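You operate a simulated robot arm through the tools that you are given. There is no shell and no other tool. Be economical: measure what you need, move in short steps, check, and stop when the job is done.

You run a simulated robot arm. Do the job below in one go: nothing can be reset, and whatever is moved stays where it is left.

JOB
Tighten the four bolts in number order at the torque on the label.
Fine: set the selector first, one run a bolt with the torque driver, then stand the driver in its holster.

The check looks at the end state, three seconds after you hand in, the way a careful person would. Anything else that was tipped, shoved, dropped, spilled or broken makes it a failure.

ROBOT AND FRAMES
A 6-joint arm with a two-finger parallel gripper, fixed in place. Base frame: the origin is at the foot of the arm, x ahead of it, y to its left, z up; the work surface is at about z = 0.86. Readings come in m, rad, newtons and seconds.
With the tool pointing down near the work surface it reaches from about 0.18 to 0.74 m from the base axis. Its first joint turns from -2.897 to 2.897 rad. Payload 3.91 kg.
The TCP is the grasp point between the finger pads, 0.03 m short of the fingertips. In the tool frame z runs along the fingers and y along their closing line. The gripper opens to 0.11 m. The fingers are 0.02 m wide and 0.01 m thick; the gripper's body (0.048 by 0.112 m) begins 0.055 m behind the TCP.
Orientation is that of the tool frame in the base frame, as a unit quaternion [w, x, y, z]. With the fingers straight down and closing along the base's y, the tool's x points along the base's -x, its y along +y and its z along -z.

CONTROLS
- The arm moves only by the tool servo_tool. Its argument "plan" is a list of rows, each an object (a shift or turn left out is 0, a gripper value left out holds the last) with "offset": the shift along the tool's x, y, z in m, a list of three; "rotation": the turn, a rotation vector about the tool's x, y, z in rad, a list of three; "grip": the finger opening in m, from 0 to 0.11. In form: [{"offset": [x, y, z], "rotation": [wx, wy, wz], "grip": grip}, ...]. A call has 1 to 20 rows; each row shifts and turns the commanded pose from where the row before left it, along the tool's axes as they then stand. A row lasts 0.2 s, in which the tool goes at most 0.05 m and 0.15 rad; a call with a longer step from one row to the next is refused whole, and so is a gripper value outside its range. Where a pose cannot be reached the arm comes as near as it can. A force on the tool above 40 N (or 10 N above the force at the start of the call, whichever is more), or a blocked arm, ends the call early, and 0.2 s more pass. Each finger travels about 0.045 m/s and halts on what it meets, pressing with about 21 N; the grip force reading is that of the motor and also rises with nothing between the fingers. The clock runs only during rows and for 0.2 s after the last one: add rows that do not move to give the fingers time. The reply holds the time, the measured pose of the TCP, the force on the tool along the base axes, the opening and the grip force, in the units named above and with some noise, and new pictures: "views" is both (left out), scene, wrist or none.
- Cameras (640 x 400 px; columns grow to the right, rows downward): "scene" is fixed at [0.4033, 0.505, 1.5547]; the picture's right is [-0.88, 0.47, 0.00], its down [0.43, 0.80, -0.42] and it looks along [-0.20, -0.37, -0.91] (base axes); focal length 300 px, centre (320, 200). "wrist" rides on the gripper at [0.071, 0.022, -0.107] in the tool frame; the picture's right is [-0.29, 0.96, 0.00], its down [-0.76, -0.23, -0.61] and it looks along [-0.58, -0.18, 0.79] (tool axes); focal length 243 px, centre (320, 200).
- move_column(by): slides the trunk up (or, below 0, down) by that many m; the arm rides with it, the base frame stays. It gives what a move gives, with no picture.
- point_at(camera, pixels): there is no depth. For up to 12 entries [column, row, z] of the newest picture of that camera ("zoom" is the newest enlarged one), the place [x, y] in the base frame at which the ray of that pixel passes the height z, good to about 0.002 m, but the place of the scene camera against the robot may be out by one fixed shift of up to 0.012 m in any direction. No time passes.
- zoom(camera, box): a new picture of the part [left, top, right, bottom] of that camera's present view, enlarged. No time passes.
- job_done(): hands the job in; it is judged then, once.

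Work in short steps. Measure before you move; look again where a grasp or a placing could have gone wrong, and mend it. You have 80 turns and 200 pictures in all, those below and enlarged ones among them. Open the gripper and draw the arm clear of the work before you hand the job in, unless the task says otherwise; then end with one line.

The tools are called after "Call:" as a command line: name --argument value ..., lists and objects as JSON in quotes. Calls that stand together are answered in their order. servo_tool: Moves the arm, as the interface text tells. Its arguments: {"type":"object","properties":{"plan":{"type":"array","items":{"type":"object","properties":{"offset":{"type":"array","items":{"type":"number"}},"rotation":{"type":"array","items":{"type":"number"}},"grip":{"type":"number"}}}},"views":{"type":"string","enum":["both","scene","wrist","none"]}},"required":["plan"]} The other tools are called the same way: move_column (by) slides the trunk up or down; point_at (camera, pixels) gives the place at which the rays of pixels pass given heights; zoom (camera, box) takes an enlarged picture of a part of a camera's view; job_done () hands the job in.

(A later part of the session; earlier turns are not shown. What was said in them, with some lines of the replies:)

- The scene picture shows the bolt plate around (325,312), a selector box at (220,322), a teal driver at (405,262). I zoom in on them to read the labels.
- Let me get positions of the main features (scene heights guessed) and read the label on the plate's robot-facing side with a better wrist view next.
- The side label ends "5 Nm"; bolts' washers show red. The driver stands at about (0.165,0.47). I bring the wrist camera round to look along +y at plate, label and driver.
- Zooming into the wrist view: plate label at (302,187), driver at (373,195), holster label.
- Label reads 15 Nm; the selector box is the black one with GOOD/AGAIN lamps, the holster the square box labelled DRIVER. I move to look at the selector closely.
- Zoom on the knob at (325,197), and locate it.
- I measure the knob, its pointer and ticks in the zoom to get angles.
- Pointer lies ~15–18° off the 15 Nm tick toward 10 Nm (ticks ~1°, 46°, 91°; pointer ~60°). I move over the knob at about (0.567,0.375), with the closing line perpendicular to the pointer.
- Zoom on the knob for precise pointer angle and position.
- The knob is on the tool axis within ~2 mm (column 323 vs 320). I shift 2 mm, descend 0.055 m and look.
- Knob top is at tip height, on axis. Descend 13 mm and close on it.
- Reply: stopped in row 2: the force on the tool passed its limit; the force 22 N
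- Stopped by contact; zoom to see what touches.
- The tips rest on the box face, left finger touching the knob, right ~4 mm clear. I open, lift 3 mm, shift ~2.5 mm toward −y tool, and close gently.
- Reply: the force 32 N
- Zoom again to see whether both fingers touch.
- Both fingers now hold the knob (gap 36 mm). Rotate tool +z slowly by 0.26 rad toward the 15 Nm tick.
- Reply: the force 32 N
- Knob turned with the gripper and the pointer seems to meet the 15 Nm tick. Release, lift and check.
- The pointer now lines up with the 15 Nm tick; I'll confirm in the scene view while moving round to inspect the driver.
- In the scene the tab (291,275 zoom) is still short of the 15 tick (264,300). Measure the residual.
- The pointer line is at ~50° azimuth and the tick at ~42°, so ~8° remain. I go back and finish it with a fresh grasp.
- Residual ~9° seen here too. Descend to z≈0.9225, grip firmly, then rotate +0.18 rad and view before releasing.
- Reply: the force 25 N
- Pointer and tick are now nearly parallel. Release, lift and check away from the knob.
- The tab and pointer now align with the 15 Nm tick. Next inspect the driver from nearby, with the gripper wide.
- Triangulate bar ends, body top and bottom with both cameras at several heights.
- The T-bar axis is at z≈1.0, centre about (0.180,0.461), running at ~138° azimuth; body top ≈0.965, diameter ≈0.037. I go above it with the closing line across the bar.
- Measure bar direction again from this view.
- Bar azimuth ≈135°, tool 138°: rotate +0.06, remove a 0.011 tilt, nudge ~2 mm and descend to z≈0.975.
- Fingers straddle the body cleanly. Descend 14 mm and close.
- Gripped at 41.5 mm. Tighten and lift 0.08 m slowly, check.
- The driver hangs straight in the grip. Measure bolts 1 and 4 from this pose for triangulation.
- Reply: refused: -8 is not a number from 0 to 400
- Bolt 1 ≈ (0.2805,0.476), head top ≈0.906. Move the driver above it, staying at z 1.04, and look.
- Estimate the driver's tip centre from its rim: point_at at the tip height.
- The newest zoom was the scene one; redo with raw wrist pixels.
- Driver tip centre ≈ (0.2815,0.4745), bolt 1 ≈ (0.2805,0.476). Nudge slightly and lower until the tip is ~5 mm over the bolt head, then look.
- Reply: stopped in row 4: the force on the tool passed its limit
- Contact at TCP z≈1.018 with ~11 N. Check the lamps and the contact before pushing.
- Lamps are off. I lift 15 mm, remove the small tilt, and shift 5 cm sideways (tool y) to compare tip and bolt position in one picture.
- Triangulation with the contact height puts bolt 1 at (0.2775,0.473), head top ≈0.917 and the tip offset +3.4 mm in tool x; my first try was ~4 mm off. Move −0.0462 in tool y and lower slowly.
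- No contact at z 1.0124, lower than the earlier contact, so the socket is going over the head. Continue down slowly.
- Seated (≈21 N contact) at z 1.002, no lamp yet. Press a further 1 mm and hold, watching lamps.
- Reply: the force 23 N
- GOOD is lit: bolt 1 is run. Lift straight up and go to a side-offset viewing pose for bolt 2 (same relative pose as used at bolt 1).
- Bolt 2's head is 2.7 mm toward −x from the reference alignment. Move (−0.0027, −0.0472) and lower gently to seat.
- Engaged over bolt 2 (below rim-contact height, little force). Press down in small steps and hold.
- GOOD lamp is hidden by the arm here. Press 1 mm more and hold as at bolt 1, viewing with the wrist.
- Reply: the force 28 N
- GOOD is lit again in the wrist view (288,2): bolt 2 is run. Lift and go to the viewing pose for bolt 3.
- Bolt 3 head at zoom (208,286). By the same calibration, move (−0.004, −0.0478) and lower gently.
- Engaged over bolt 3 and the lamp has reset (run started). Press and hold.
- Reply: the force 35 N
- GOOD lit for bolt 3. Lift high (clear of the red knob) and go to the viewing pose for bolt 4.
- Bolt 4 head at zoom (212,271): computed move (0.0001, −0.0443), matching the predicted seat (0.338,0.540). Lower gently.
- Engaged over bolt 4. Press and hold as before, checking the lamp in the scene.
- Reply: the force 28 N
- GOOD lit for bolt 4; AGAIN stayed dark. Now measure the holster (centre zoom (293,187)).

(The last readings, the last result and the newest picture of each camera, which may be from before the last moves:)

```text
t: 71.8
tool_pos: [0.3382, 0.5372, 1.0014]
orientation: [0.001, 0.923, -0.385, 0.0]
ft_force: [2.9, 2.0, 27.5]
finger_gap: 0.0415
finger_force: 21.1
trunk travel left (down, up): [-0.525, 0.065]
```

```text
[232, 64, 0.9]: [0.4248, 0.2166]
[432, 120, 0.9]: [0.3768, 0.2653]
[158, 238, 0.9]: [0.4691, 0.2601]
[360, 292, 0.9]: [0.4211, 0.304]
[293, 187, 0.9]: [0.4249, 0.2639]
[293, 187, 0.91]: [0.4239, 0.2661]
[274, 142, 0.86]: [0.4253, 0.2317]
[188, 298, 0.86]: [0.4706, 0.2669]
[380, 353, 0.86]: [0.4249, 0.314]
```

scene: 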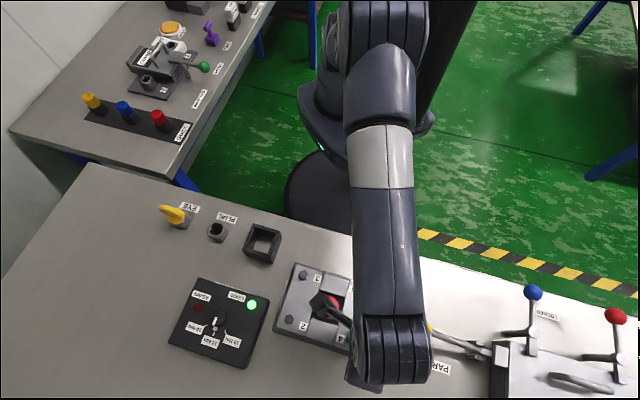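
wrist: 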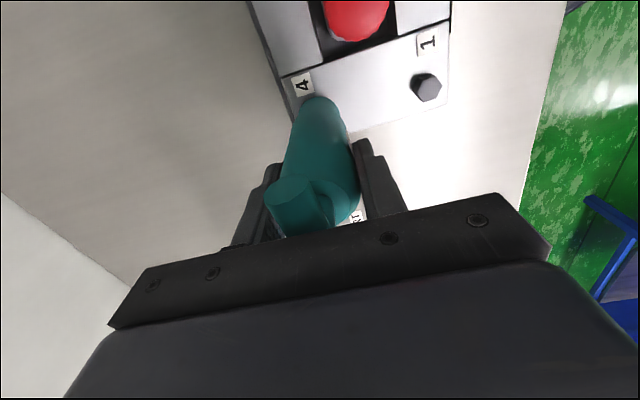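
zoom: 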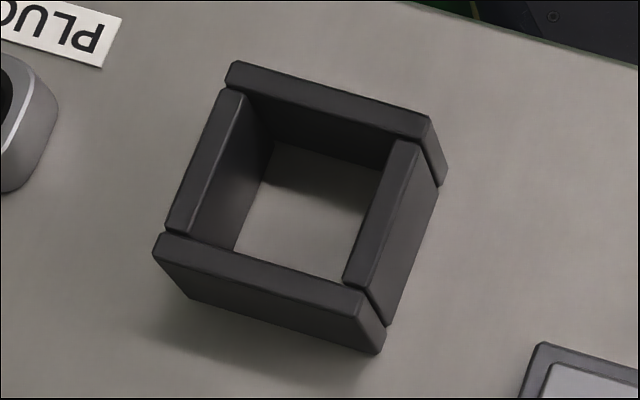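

Holster centre ≈ (0.417,0.266), rim around z 0.93 (needs checking). Lift the driver and travel to a viewing pose beside the holster.

Call:
servo_tool --plan '[{"offset": [0, 0, -0.005]}, {"offset": [0, 0, -0.015]}, {"offset": [0, 0, -0.03]}, {"offset": [0, 0, -0.035]}, {}, {"offset": [0.0306, 0.0256, 0]}, {"offset": [0.0306, 0.0256, 0]}, {"offset": [0.0306, 0.0256, 0]}, {"offset": [0.0306, 0.0256, 0]}, {"offset": [0.0306, 0.0256, 0]}, {"offset": [0.0306, 0.0256, 0]}, {"offset": [0.0306, 0.0256, 0]}, {"offset": [0.0306, 0.0256, 0]}, {}, {}]' --views "both"

Call:
zoom --camera "wrist" --box '[200, 60, 380, 180]'

Call:
zoom --camera "scene" --box '[270, 255, 390, 365]'

```text
t: 75.0
tool_pos: [0.3684, 0.2188, 1.0858]
orientation: [0.003, 0.923, -0.385, 0.0]
ft_force: [-0.3, 0.5, -3.8]
finger_gap: 0.0415
finger_force: 20.3
trunk travel left (down, up): [-0.525, 0.065]
```

scene: 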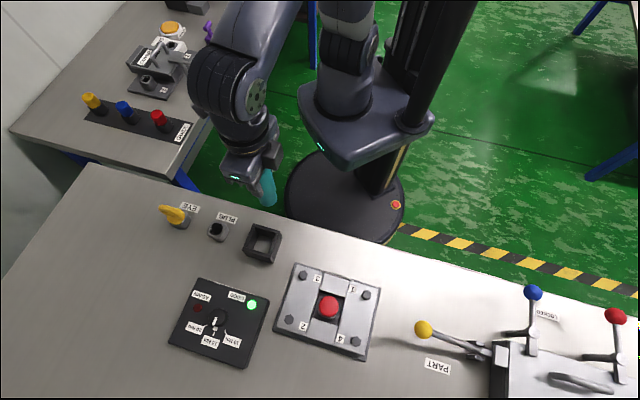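
wrist: 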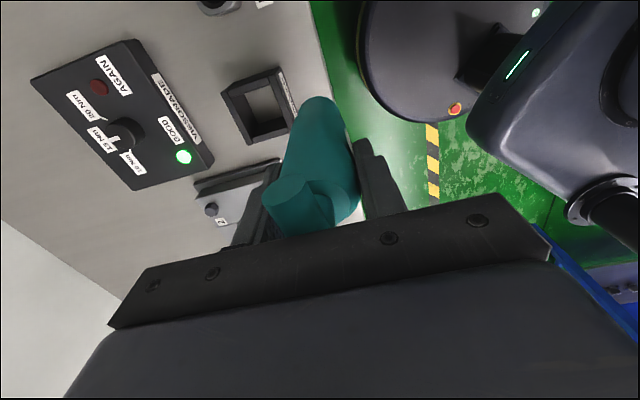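

```text
3.33 times, centred on (290, 120) of wrist
```

zoom: 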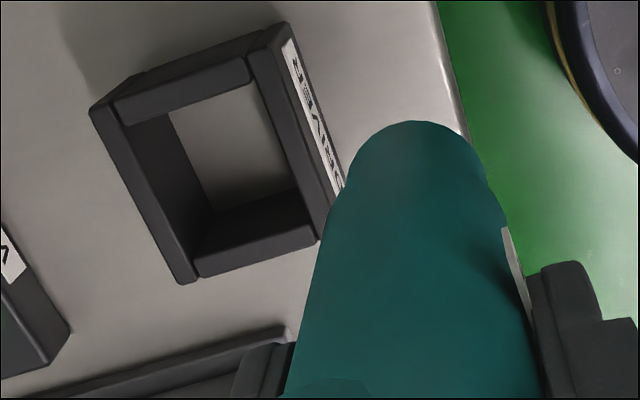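

```text
3.64 times, centred on (330, 310) of scene
```

zoom: 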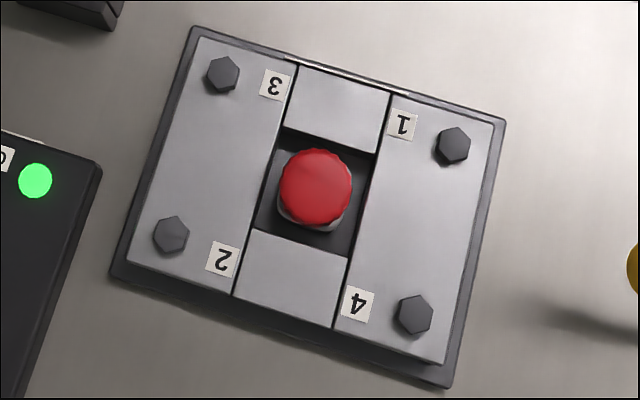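

Bolts all look down. Triangulate the holster rim corners: wrist pixels (221.6,92.1), (279.5,66.5), (249.5,144.9).

Call:
point_at --camera "wrist" --pixels '[[221.6, 92.1, 0.9], [221.6, 92.1, 0.93], [279.5, 66.5, 0.9], [279.5, 66.5, 0.93], [249.5, 144.9, 0.9], [249.5, 144.9, 0.93]]'

Call:
point_at --camera "scene" --pixels '[[252.9, 223.3, 0.93], [280.4, 231, 0.93], [242.7, 247.2, 0.93], [270.5, 254.7, 0.93]]'

```text
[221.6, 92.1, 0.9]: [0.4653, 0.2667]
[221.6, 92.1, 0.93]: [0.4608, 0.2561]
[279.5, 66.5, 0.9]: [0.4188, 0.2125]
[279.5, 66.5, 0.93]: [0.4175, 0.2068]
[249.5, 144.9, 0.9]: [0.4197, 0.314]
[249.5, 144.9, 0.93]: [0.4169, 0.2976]
```

```text
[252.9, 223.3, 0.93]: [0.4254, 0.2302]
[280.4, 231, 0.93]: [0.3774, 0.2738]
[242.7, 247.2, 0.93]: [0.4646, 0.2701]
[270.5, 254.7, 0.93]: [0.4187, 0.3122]
```

Rim z≈0.912, centre ≈ (0.4187,0.2615); fingers at 0.93 will clear it. Move over it and lower so the tip is ~2.5 cm above the rim, then look.

Call:
servo_tool --plan '[{"offset": [0.0008, -0.0328, 0]}, {"offset": [0.0008, -0.0328, 0]}, {"offset": [0, 0, 0.02]}, {"offset": [0, 0, 0.025]}, {}, {}]' --views "both"

Call:
zoom --camera "wrist" --box '[240, 40, 400, 140]'

Call:
zoom --camera "scene" --box '[210, 190, 310, 270]'

```text
t: 76.4
tool_pos: [0.4148, 0.2638, 1.0411]
orientation: [0.004, 0.923, -0.385, 0.0]
ft_force: [-0.4, -0.2, -4.1]
finger_gap: 0.0414
finger_force: 21.4
trunk travel left (down, up): [-0.525, 0.065]
```

scene: 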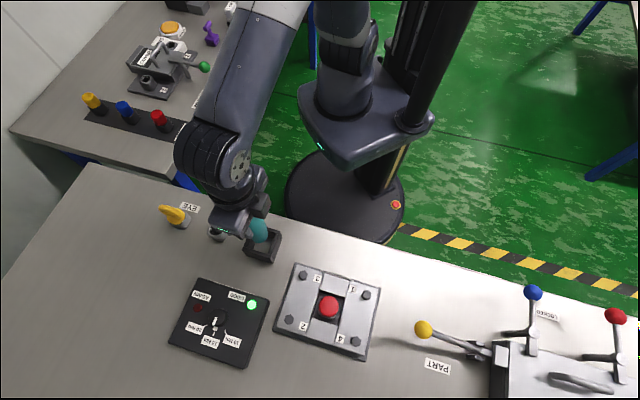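
wrist: 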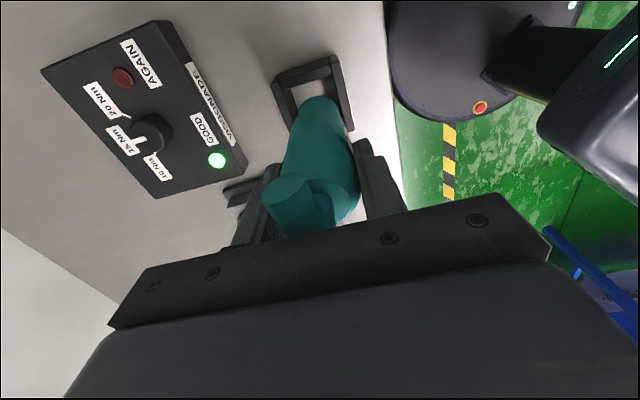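

```text
4.00 times, centred on (320, 90) of wrist
```

zoom: 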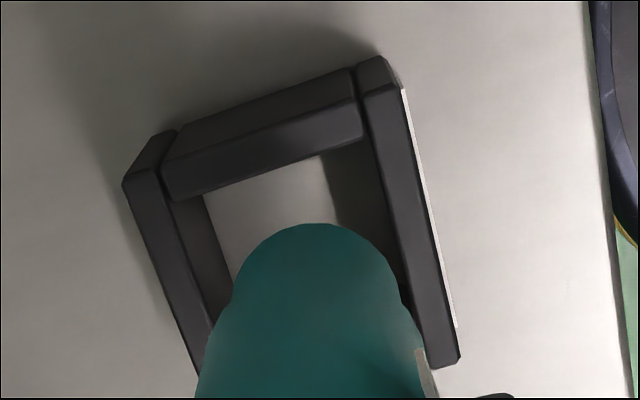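

```text
5.00 times, centred on (260, 230) of scene
```

zoom: 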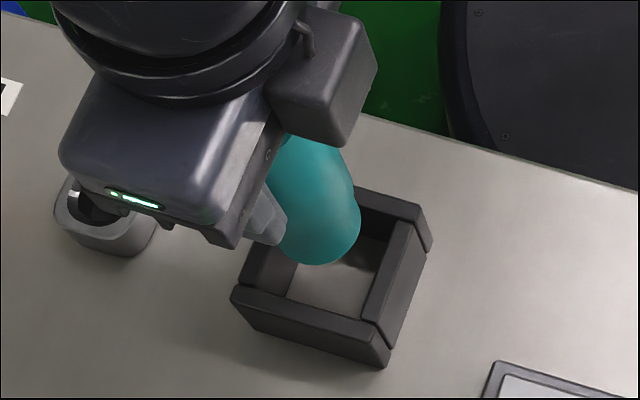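

The tip projects ~3 mm too far +y over the opening. Correct (+0.0009, −0.003) and lower until just at the rim, then look.

Call:
servo_tool --plan '[{"offset": [0.0009, -0.003, 0]}, {"offset": [0, 0, 0.012]}, {"offset": [0, 0, 0.01]}, {}, {}]' --views "wrist"

Call:
zoom --camera "wrist" --box '[240, 40, 400, 140]'

Call:
zoom --camera "scene" --box '[210, 190, 310, 270]'

```text
t: 77.6
tool_pos: [0.419, 0.2664, 1.0192]
orientation: [0.002, 0.923, -0.386, -0.001]
ft_force: [-0.4, -0.3, -5.0]
finger_gap: 0.0413
finger_force: 21.0
trunk travel left (down, up): [-0.525, 0.065]
```

wrist: 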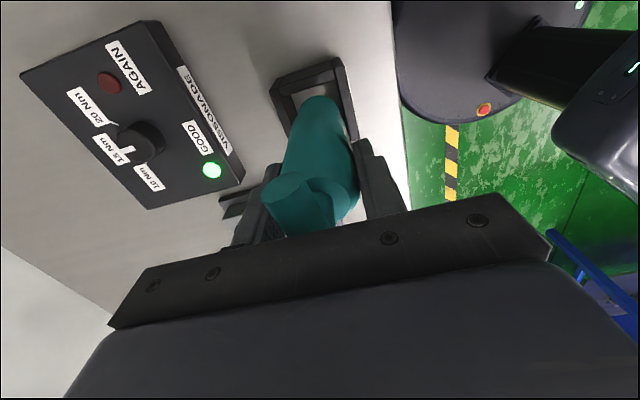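

```text
4.00 times, centred on (320, 90) of wrist
```

zoom: 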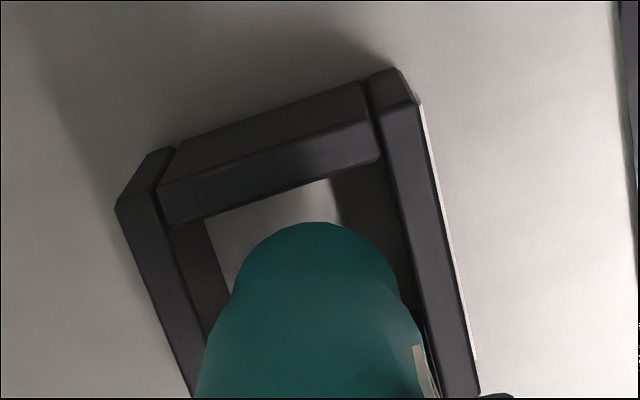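

```text
5.00 times, centred on (260, 230) of scene
```

zoom: 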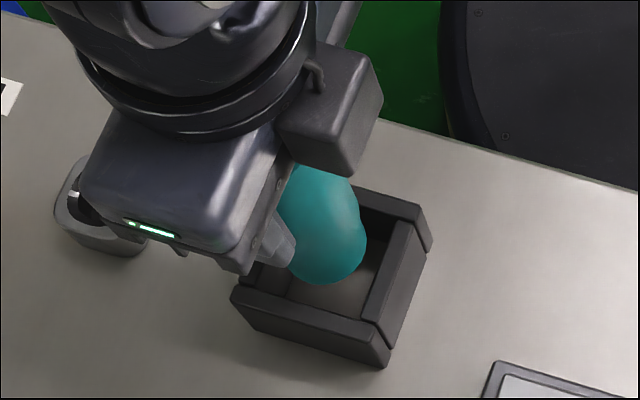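

Left gap 49 px vs right gap 17 px at the rim: shift −3 mm in tool y, then lower 20 mm into the opening and look.

Call:
servo_tool --plan '[{"offset": [0.0005, -0.0032, 0]}, {}, {"offset": [0, 0, 0.007]}, {"offset": [0, 0, 0.007]}, {"offset": [0, 0, 0.006]}, {}]' --views "wrist"

Call:
zoom --camera "wrist" --box '[240, 40, 400, 140]'

Call:
zoom --camera "scene" --box '[210, 190, 310, 270]'

```text
t: 79.0
tool_pos: [0.4185, 0.2671, 0.999]
orientation: [0.003, 0.923, -0.385, 0.0]
ft_force: [-0.6, -0.8, -3.5]
finger_gap: 0.0414
finger_force: 21.1
trunk travel left (down, up): [-0.525, 0.065]
```

wrist: 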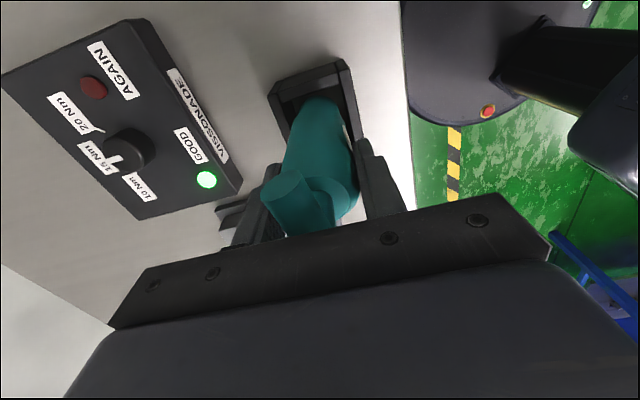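

```text
4.00 times, centred on (320, 90) of wrist
```

zoom: 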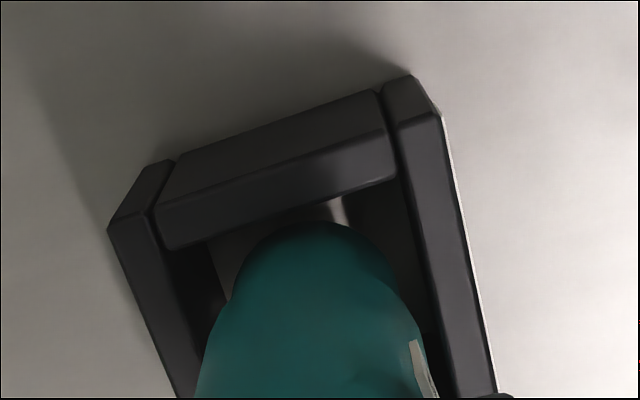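

```text
5.00 times, centred on (260, 230) of scene
```

zoom: 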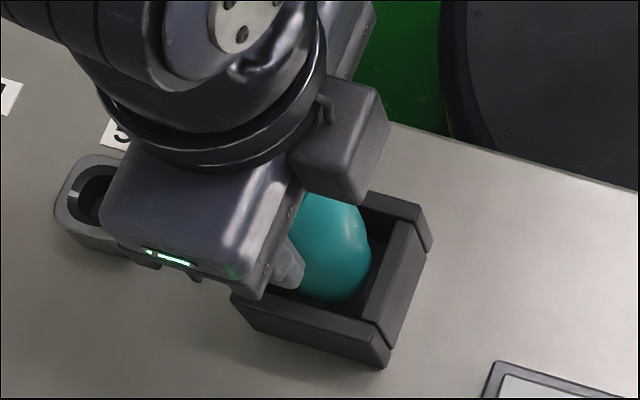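

Centred and inside the opening. Lower to the table, slowing near contact (expected TCP z≈0.961).

Call:
servo_tool --plan '[{"offset": [0, 0, 0.008]}, {"offset": [0, 0, 0.008]}, {"offset": [0, 0, 0.008]}, {"offset": [0, 0, 0.006]}, {"offset": [0, 0, 0.003]}, {"offset": [0, 0, 0.002]}, {"offset": [0, 0, 0.001]}, {"offset": [0, 0, 0.001]}, {}]' --views "wrist"

Call:
zoom --camera "scene" --box '[210, 190, 310, 270]'

Call:
zoom --camera "wrist" --box '[220, 50, 420, 200]'

```text
t: 81.0
tool_pos: [0.4199, 0.2685, 0.9638]
orientation: [0.002, 0.923, -0.385, 0.0]
ft_force: [6.5, 1.4, 15.7]
finger_gap: 0.0411
finger_force: 21.0
trunk travel left (down, up): [-0.525, 0.065]
```

wrist: 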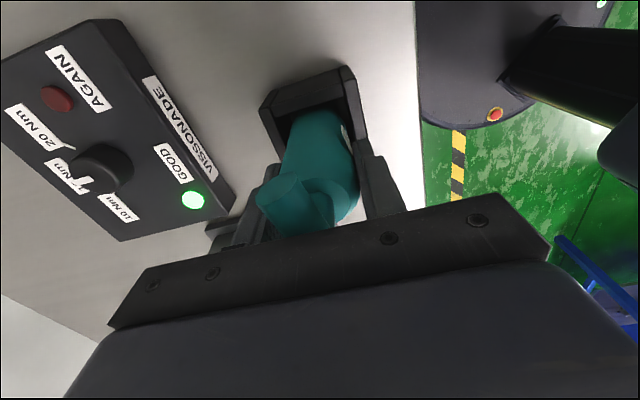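

```text
5.00 times, centred on (260, 230) of scene
```

zoom: 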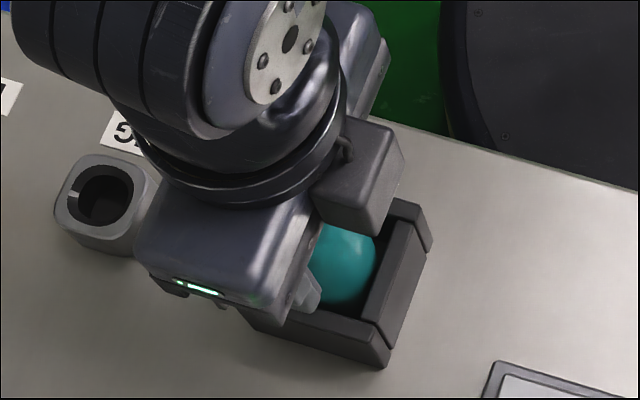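

```text
2.67 times, centred on (320, 125) of wrist
```

zoom: 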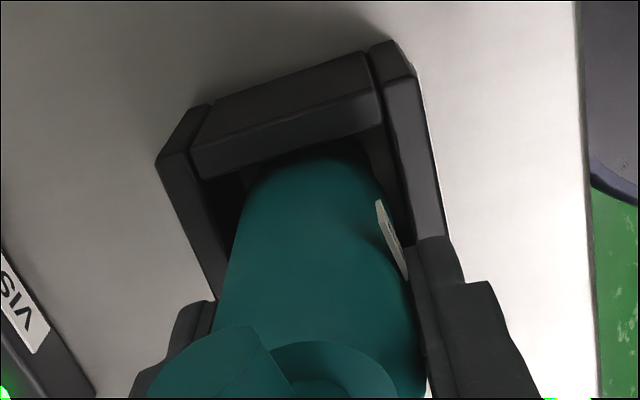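

The tip now appears ~13 px lower in the wrist picture than before, so the driver tilted or slid in the grip on contact. Lift 15 mm to inspect.

Call:
servo_tool --plan '[{"offset": [0, 0, -0.005]}, {"offset": [0, 0, -0.015]}, {"offset": [0, 0, -0.015]}, {}]' --views "wrist"

Call:
zoom --camera "wrist" --box '[220, 50, 420, 200]'

Call:
zoom --camera "scene" --box '[210, 190, 310, 270]'

```text
t: 82.0
tool_pos: [0.4185, 0.2689, 0.9958]
orientation: [0.004, 0.923, -0.385, -0.001]
ft_force: [-0.2, -1.3, -4.7]
finger_gap: 0.0412
finger_force: 21.7
trunk travel left (down, up): [-0.525, 0.065]
```

wrist: 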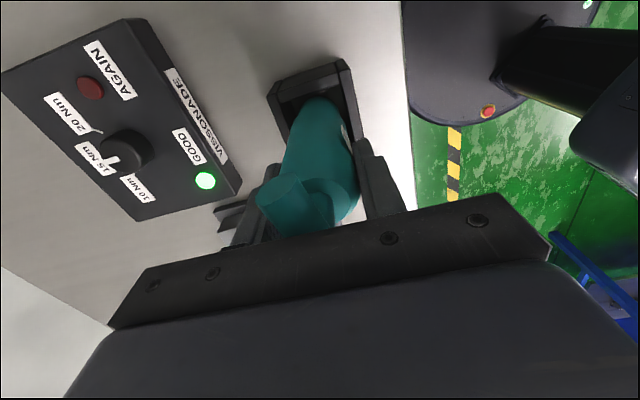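

```text
2.67 times, centred on (320, 125) of wrist
```

zoom: 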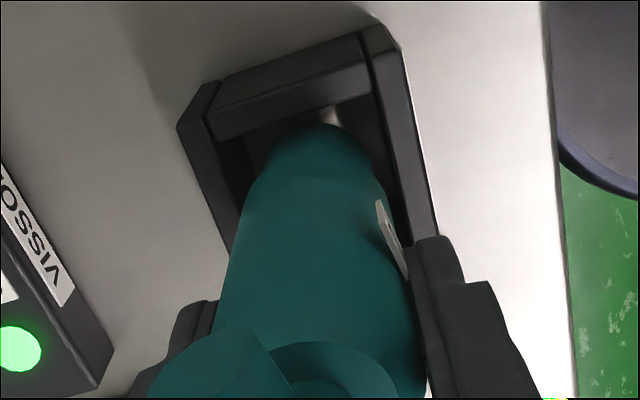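

```text
5.00 times, centred on (260, 230) of scene
```

zoom: 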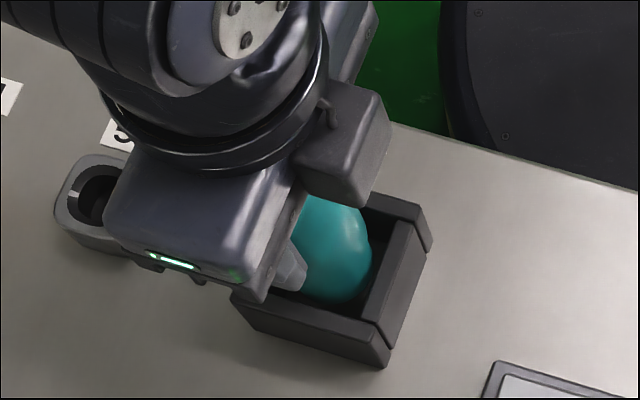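

The tip is unchanged in the grip (apex row 96 as before); it was just shadow, and the 0.964 contact was the bench. Lower again to light contact.

Call:
servo_tool --plan '[{"offset": [0, 0, 0.01]}, {"offset": [0, 0, 0.01]}, {"offset": [0, 0, 0.008]}, {"offset": [0, 0, 0.003]}, {"offset": [0, 0, 0.001]}, {"offset": [0, 0, 0.001]}, {}]' --views "none"

```text
t: 83.6
tool_pos: [0.4198, 0.2683, 0.9617]
orientation: [0.003, 0.923, -0.385, -0.001]
ft_force: [-0.3, 0.0, -3.7]
finger_gap: 0.041
finger_force: 20.8
trunk travel left (down, up): [-0.525, 0.065]
```

No contact yet at 0.9617; continue in 1 mm steps.

Call:
servo_tool --plan '[{"offset": [0, 0, 0.001]}, {"offset": [0, 0, 0.001]}, {"offset": [0, 0, 0.001]}, {}]' --views "wrist"

Call:
zoom --camera "wrist" --box '[220, 50, 420, 200]'

```text
t: 84.6
tool_pos: [0.419, 0.2681, 0.9604]
orientation: [0.002, 0.923, -0.385, 0.0]
ft_force: [-0.9, -0.7, 14.8]
finger_gap: 0.0408
finger_force: 20.9
trunk travel left (down, up): [-0.525, 0.065]
```

wrist: 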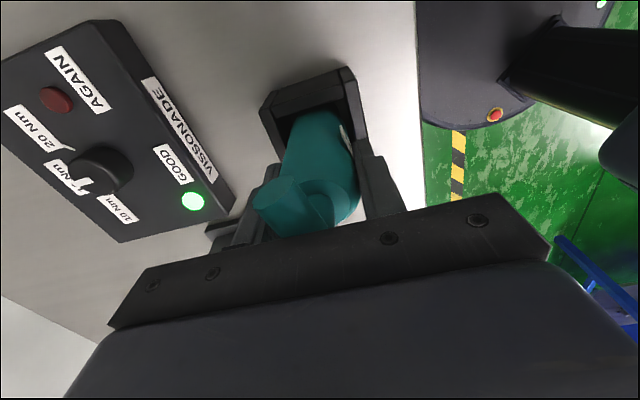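

```text
2.67 times, centred on (320, 125) of wrist
```

zoom: 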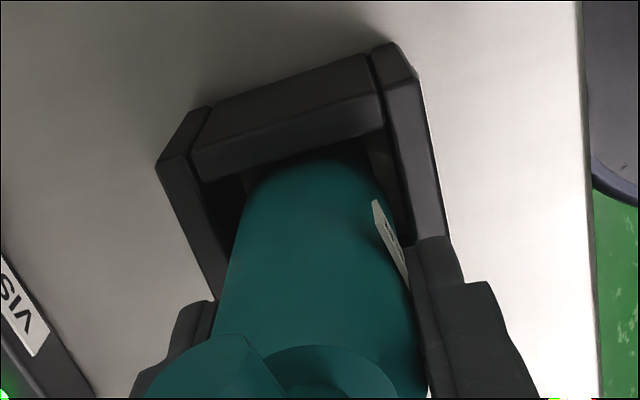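

Pure vertical contact at 0.9604: it stands on the bench in the holster. Relax 1 mm, open slowly and look before withdrawing.

Call:
servo_tool --plan '[{"offset": [0, 0, -0.001]}, {"grip": 0.045}, {}, {"grip": 0.055}, {}, {"grip": 0.07}, {}, {}]' --views "both"

Call:
zoom --camera "wrist" --box '[220, 50, 420, 200]'

```text
t: 86.4
tool_pos: [0.4208, 0.2685, 0.9613]
orientation: [0.003, 0.923, -0.386, -0.001]
ft_force: [-1.0, -0.9, -0.1]
finger_gap: 0.0699
finger_force: 0.1
trunk travel left (down, up): [-0.525, 0.065]
```

scene: 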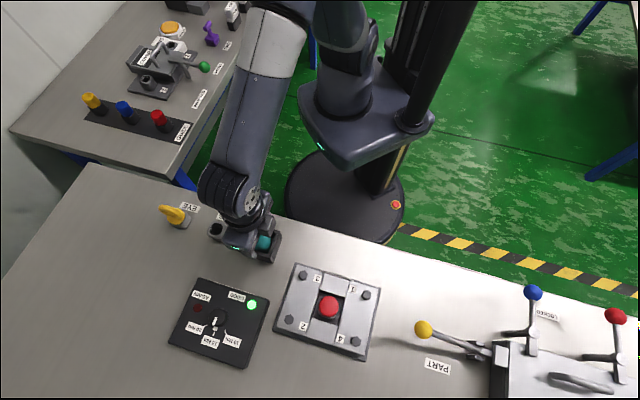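
wrist: 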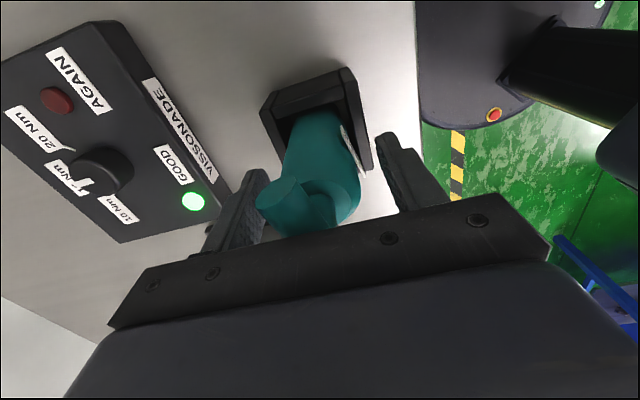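

```text
2.67 times, centred on (320, 125) of wrist
```

zoom: 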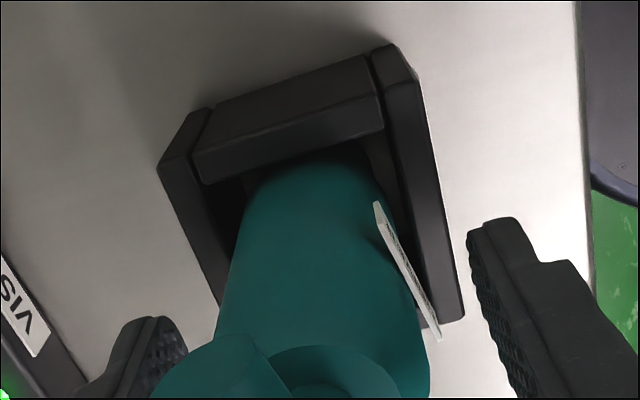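

Driver stands free in the holster. Withdraw straight up slowly, then back off.

Call:
servo_tool --plan '[{"grip": 0.08}, {"offset": [0, 0, -0.01]}, {"offset": [0, 0, -0.02]}, {"offset": [0, 0, -0.03]}, {"offset": [0, 0, -0.04]}, {"offset": [0, 0, -0.045]}, {"offset": [0.0, 0.045, -0.01]}, {"offset": [0.0, 0.045, -0.01]}, {"offset": [0, 0.045, 0]}, {}]' --views "both"

Call:
zoom --camera "scene" --box '[210, 190, 310, 270]'

Call:
zoom --camera "scene" --box '[160, 260, 400, 380]'

Call:
zoom --camera "wrist" --box '[120, 20, 340, 180]'

```text
t: 88.6
tool_pos: [0.3198, 0.1736, 1.1243]
orientation: [0.003, 0.923, -0.385, 0.0]
ft_force: [0.5, -0.5, 0.3]
finger_gap: 0.08
finger_force: 0.0
trunk travel left (down, up): [-0.525, 0.065]
```

scene: 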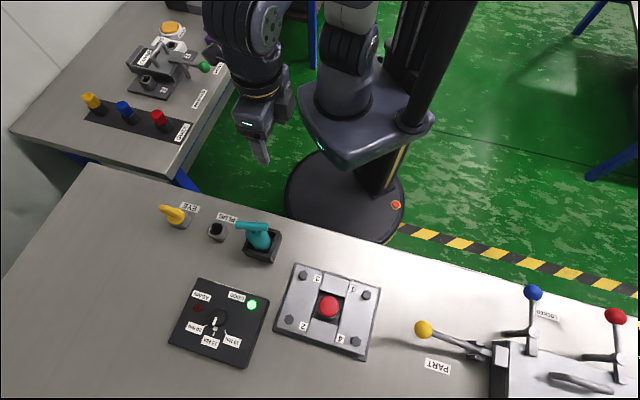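
wrist: 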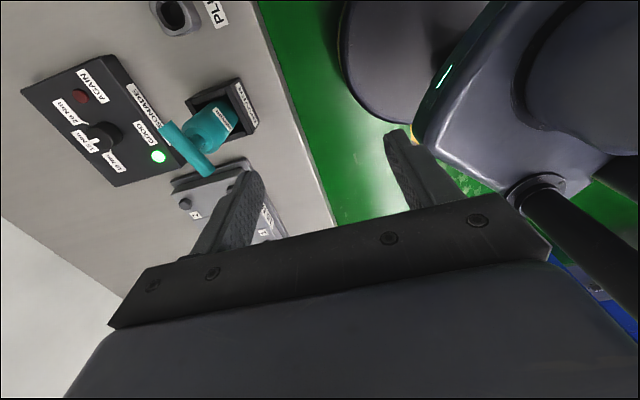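

```text
5.00 times, centred on (260, 230) of scene
```

zoom: 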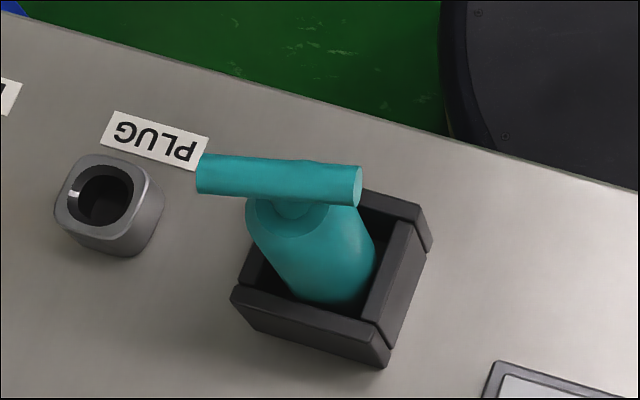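

```text
2.67 times, centred on (280, 320) of scene
```

zoom: 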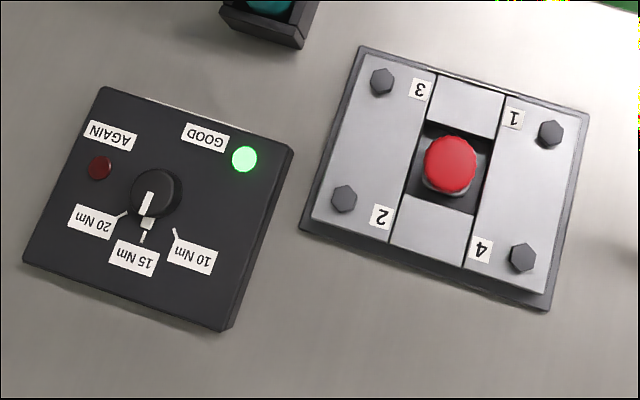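

```text
2.50 times, centred on (230, 100) of wrist
```

zoom: 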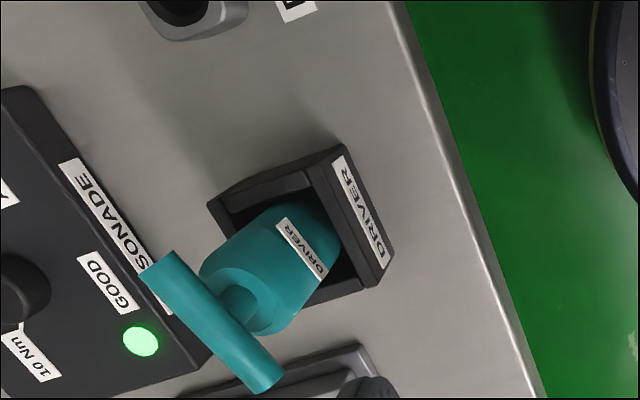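

All four heads have dropped by a similar amount, GOOD lit, selector at 15. Check the driver's lean by comparing bar centre to the holster centre.

Call:
point_at --camera "scene" --pixels '[[252, 226, 1.0], [254, 232, 0.965], [236.5, 225, 1.0], [267.5, 227, 1.0]]'

Call:
point_at --camera "wrist" --pixels '[[187, 149, 1.0], [198, 140, 0.965]]'

```text
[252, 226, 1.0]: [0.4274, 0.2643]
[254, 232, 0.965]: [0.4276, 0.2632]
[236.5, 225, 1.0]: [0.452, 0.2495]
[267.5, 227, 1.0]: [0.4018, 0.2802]
```

```text
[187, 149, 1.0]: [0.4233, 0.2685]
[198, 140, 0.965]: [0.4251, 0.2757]
```

The driver stands upright in the holster, bolts run 1-2-3-4 with GOOD each time, gripper open and clear. Handing in.

Call:
job_done

```text
The job is handed in.
```

I set the selector to 15 Nm, ran bolts 1–4 in order once each with GOOD lit after each run, and left the driver standing in its holster with the arm clear.
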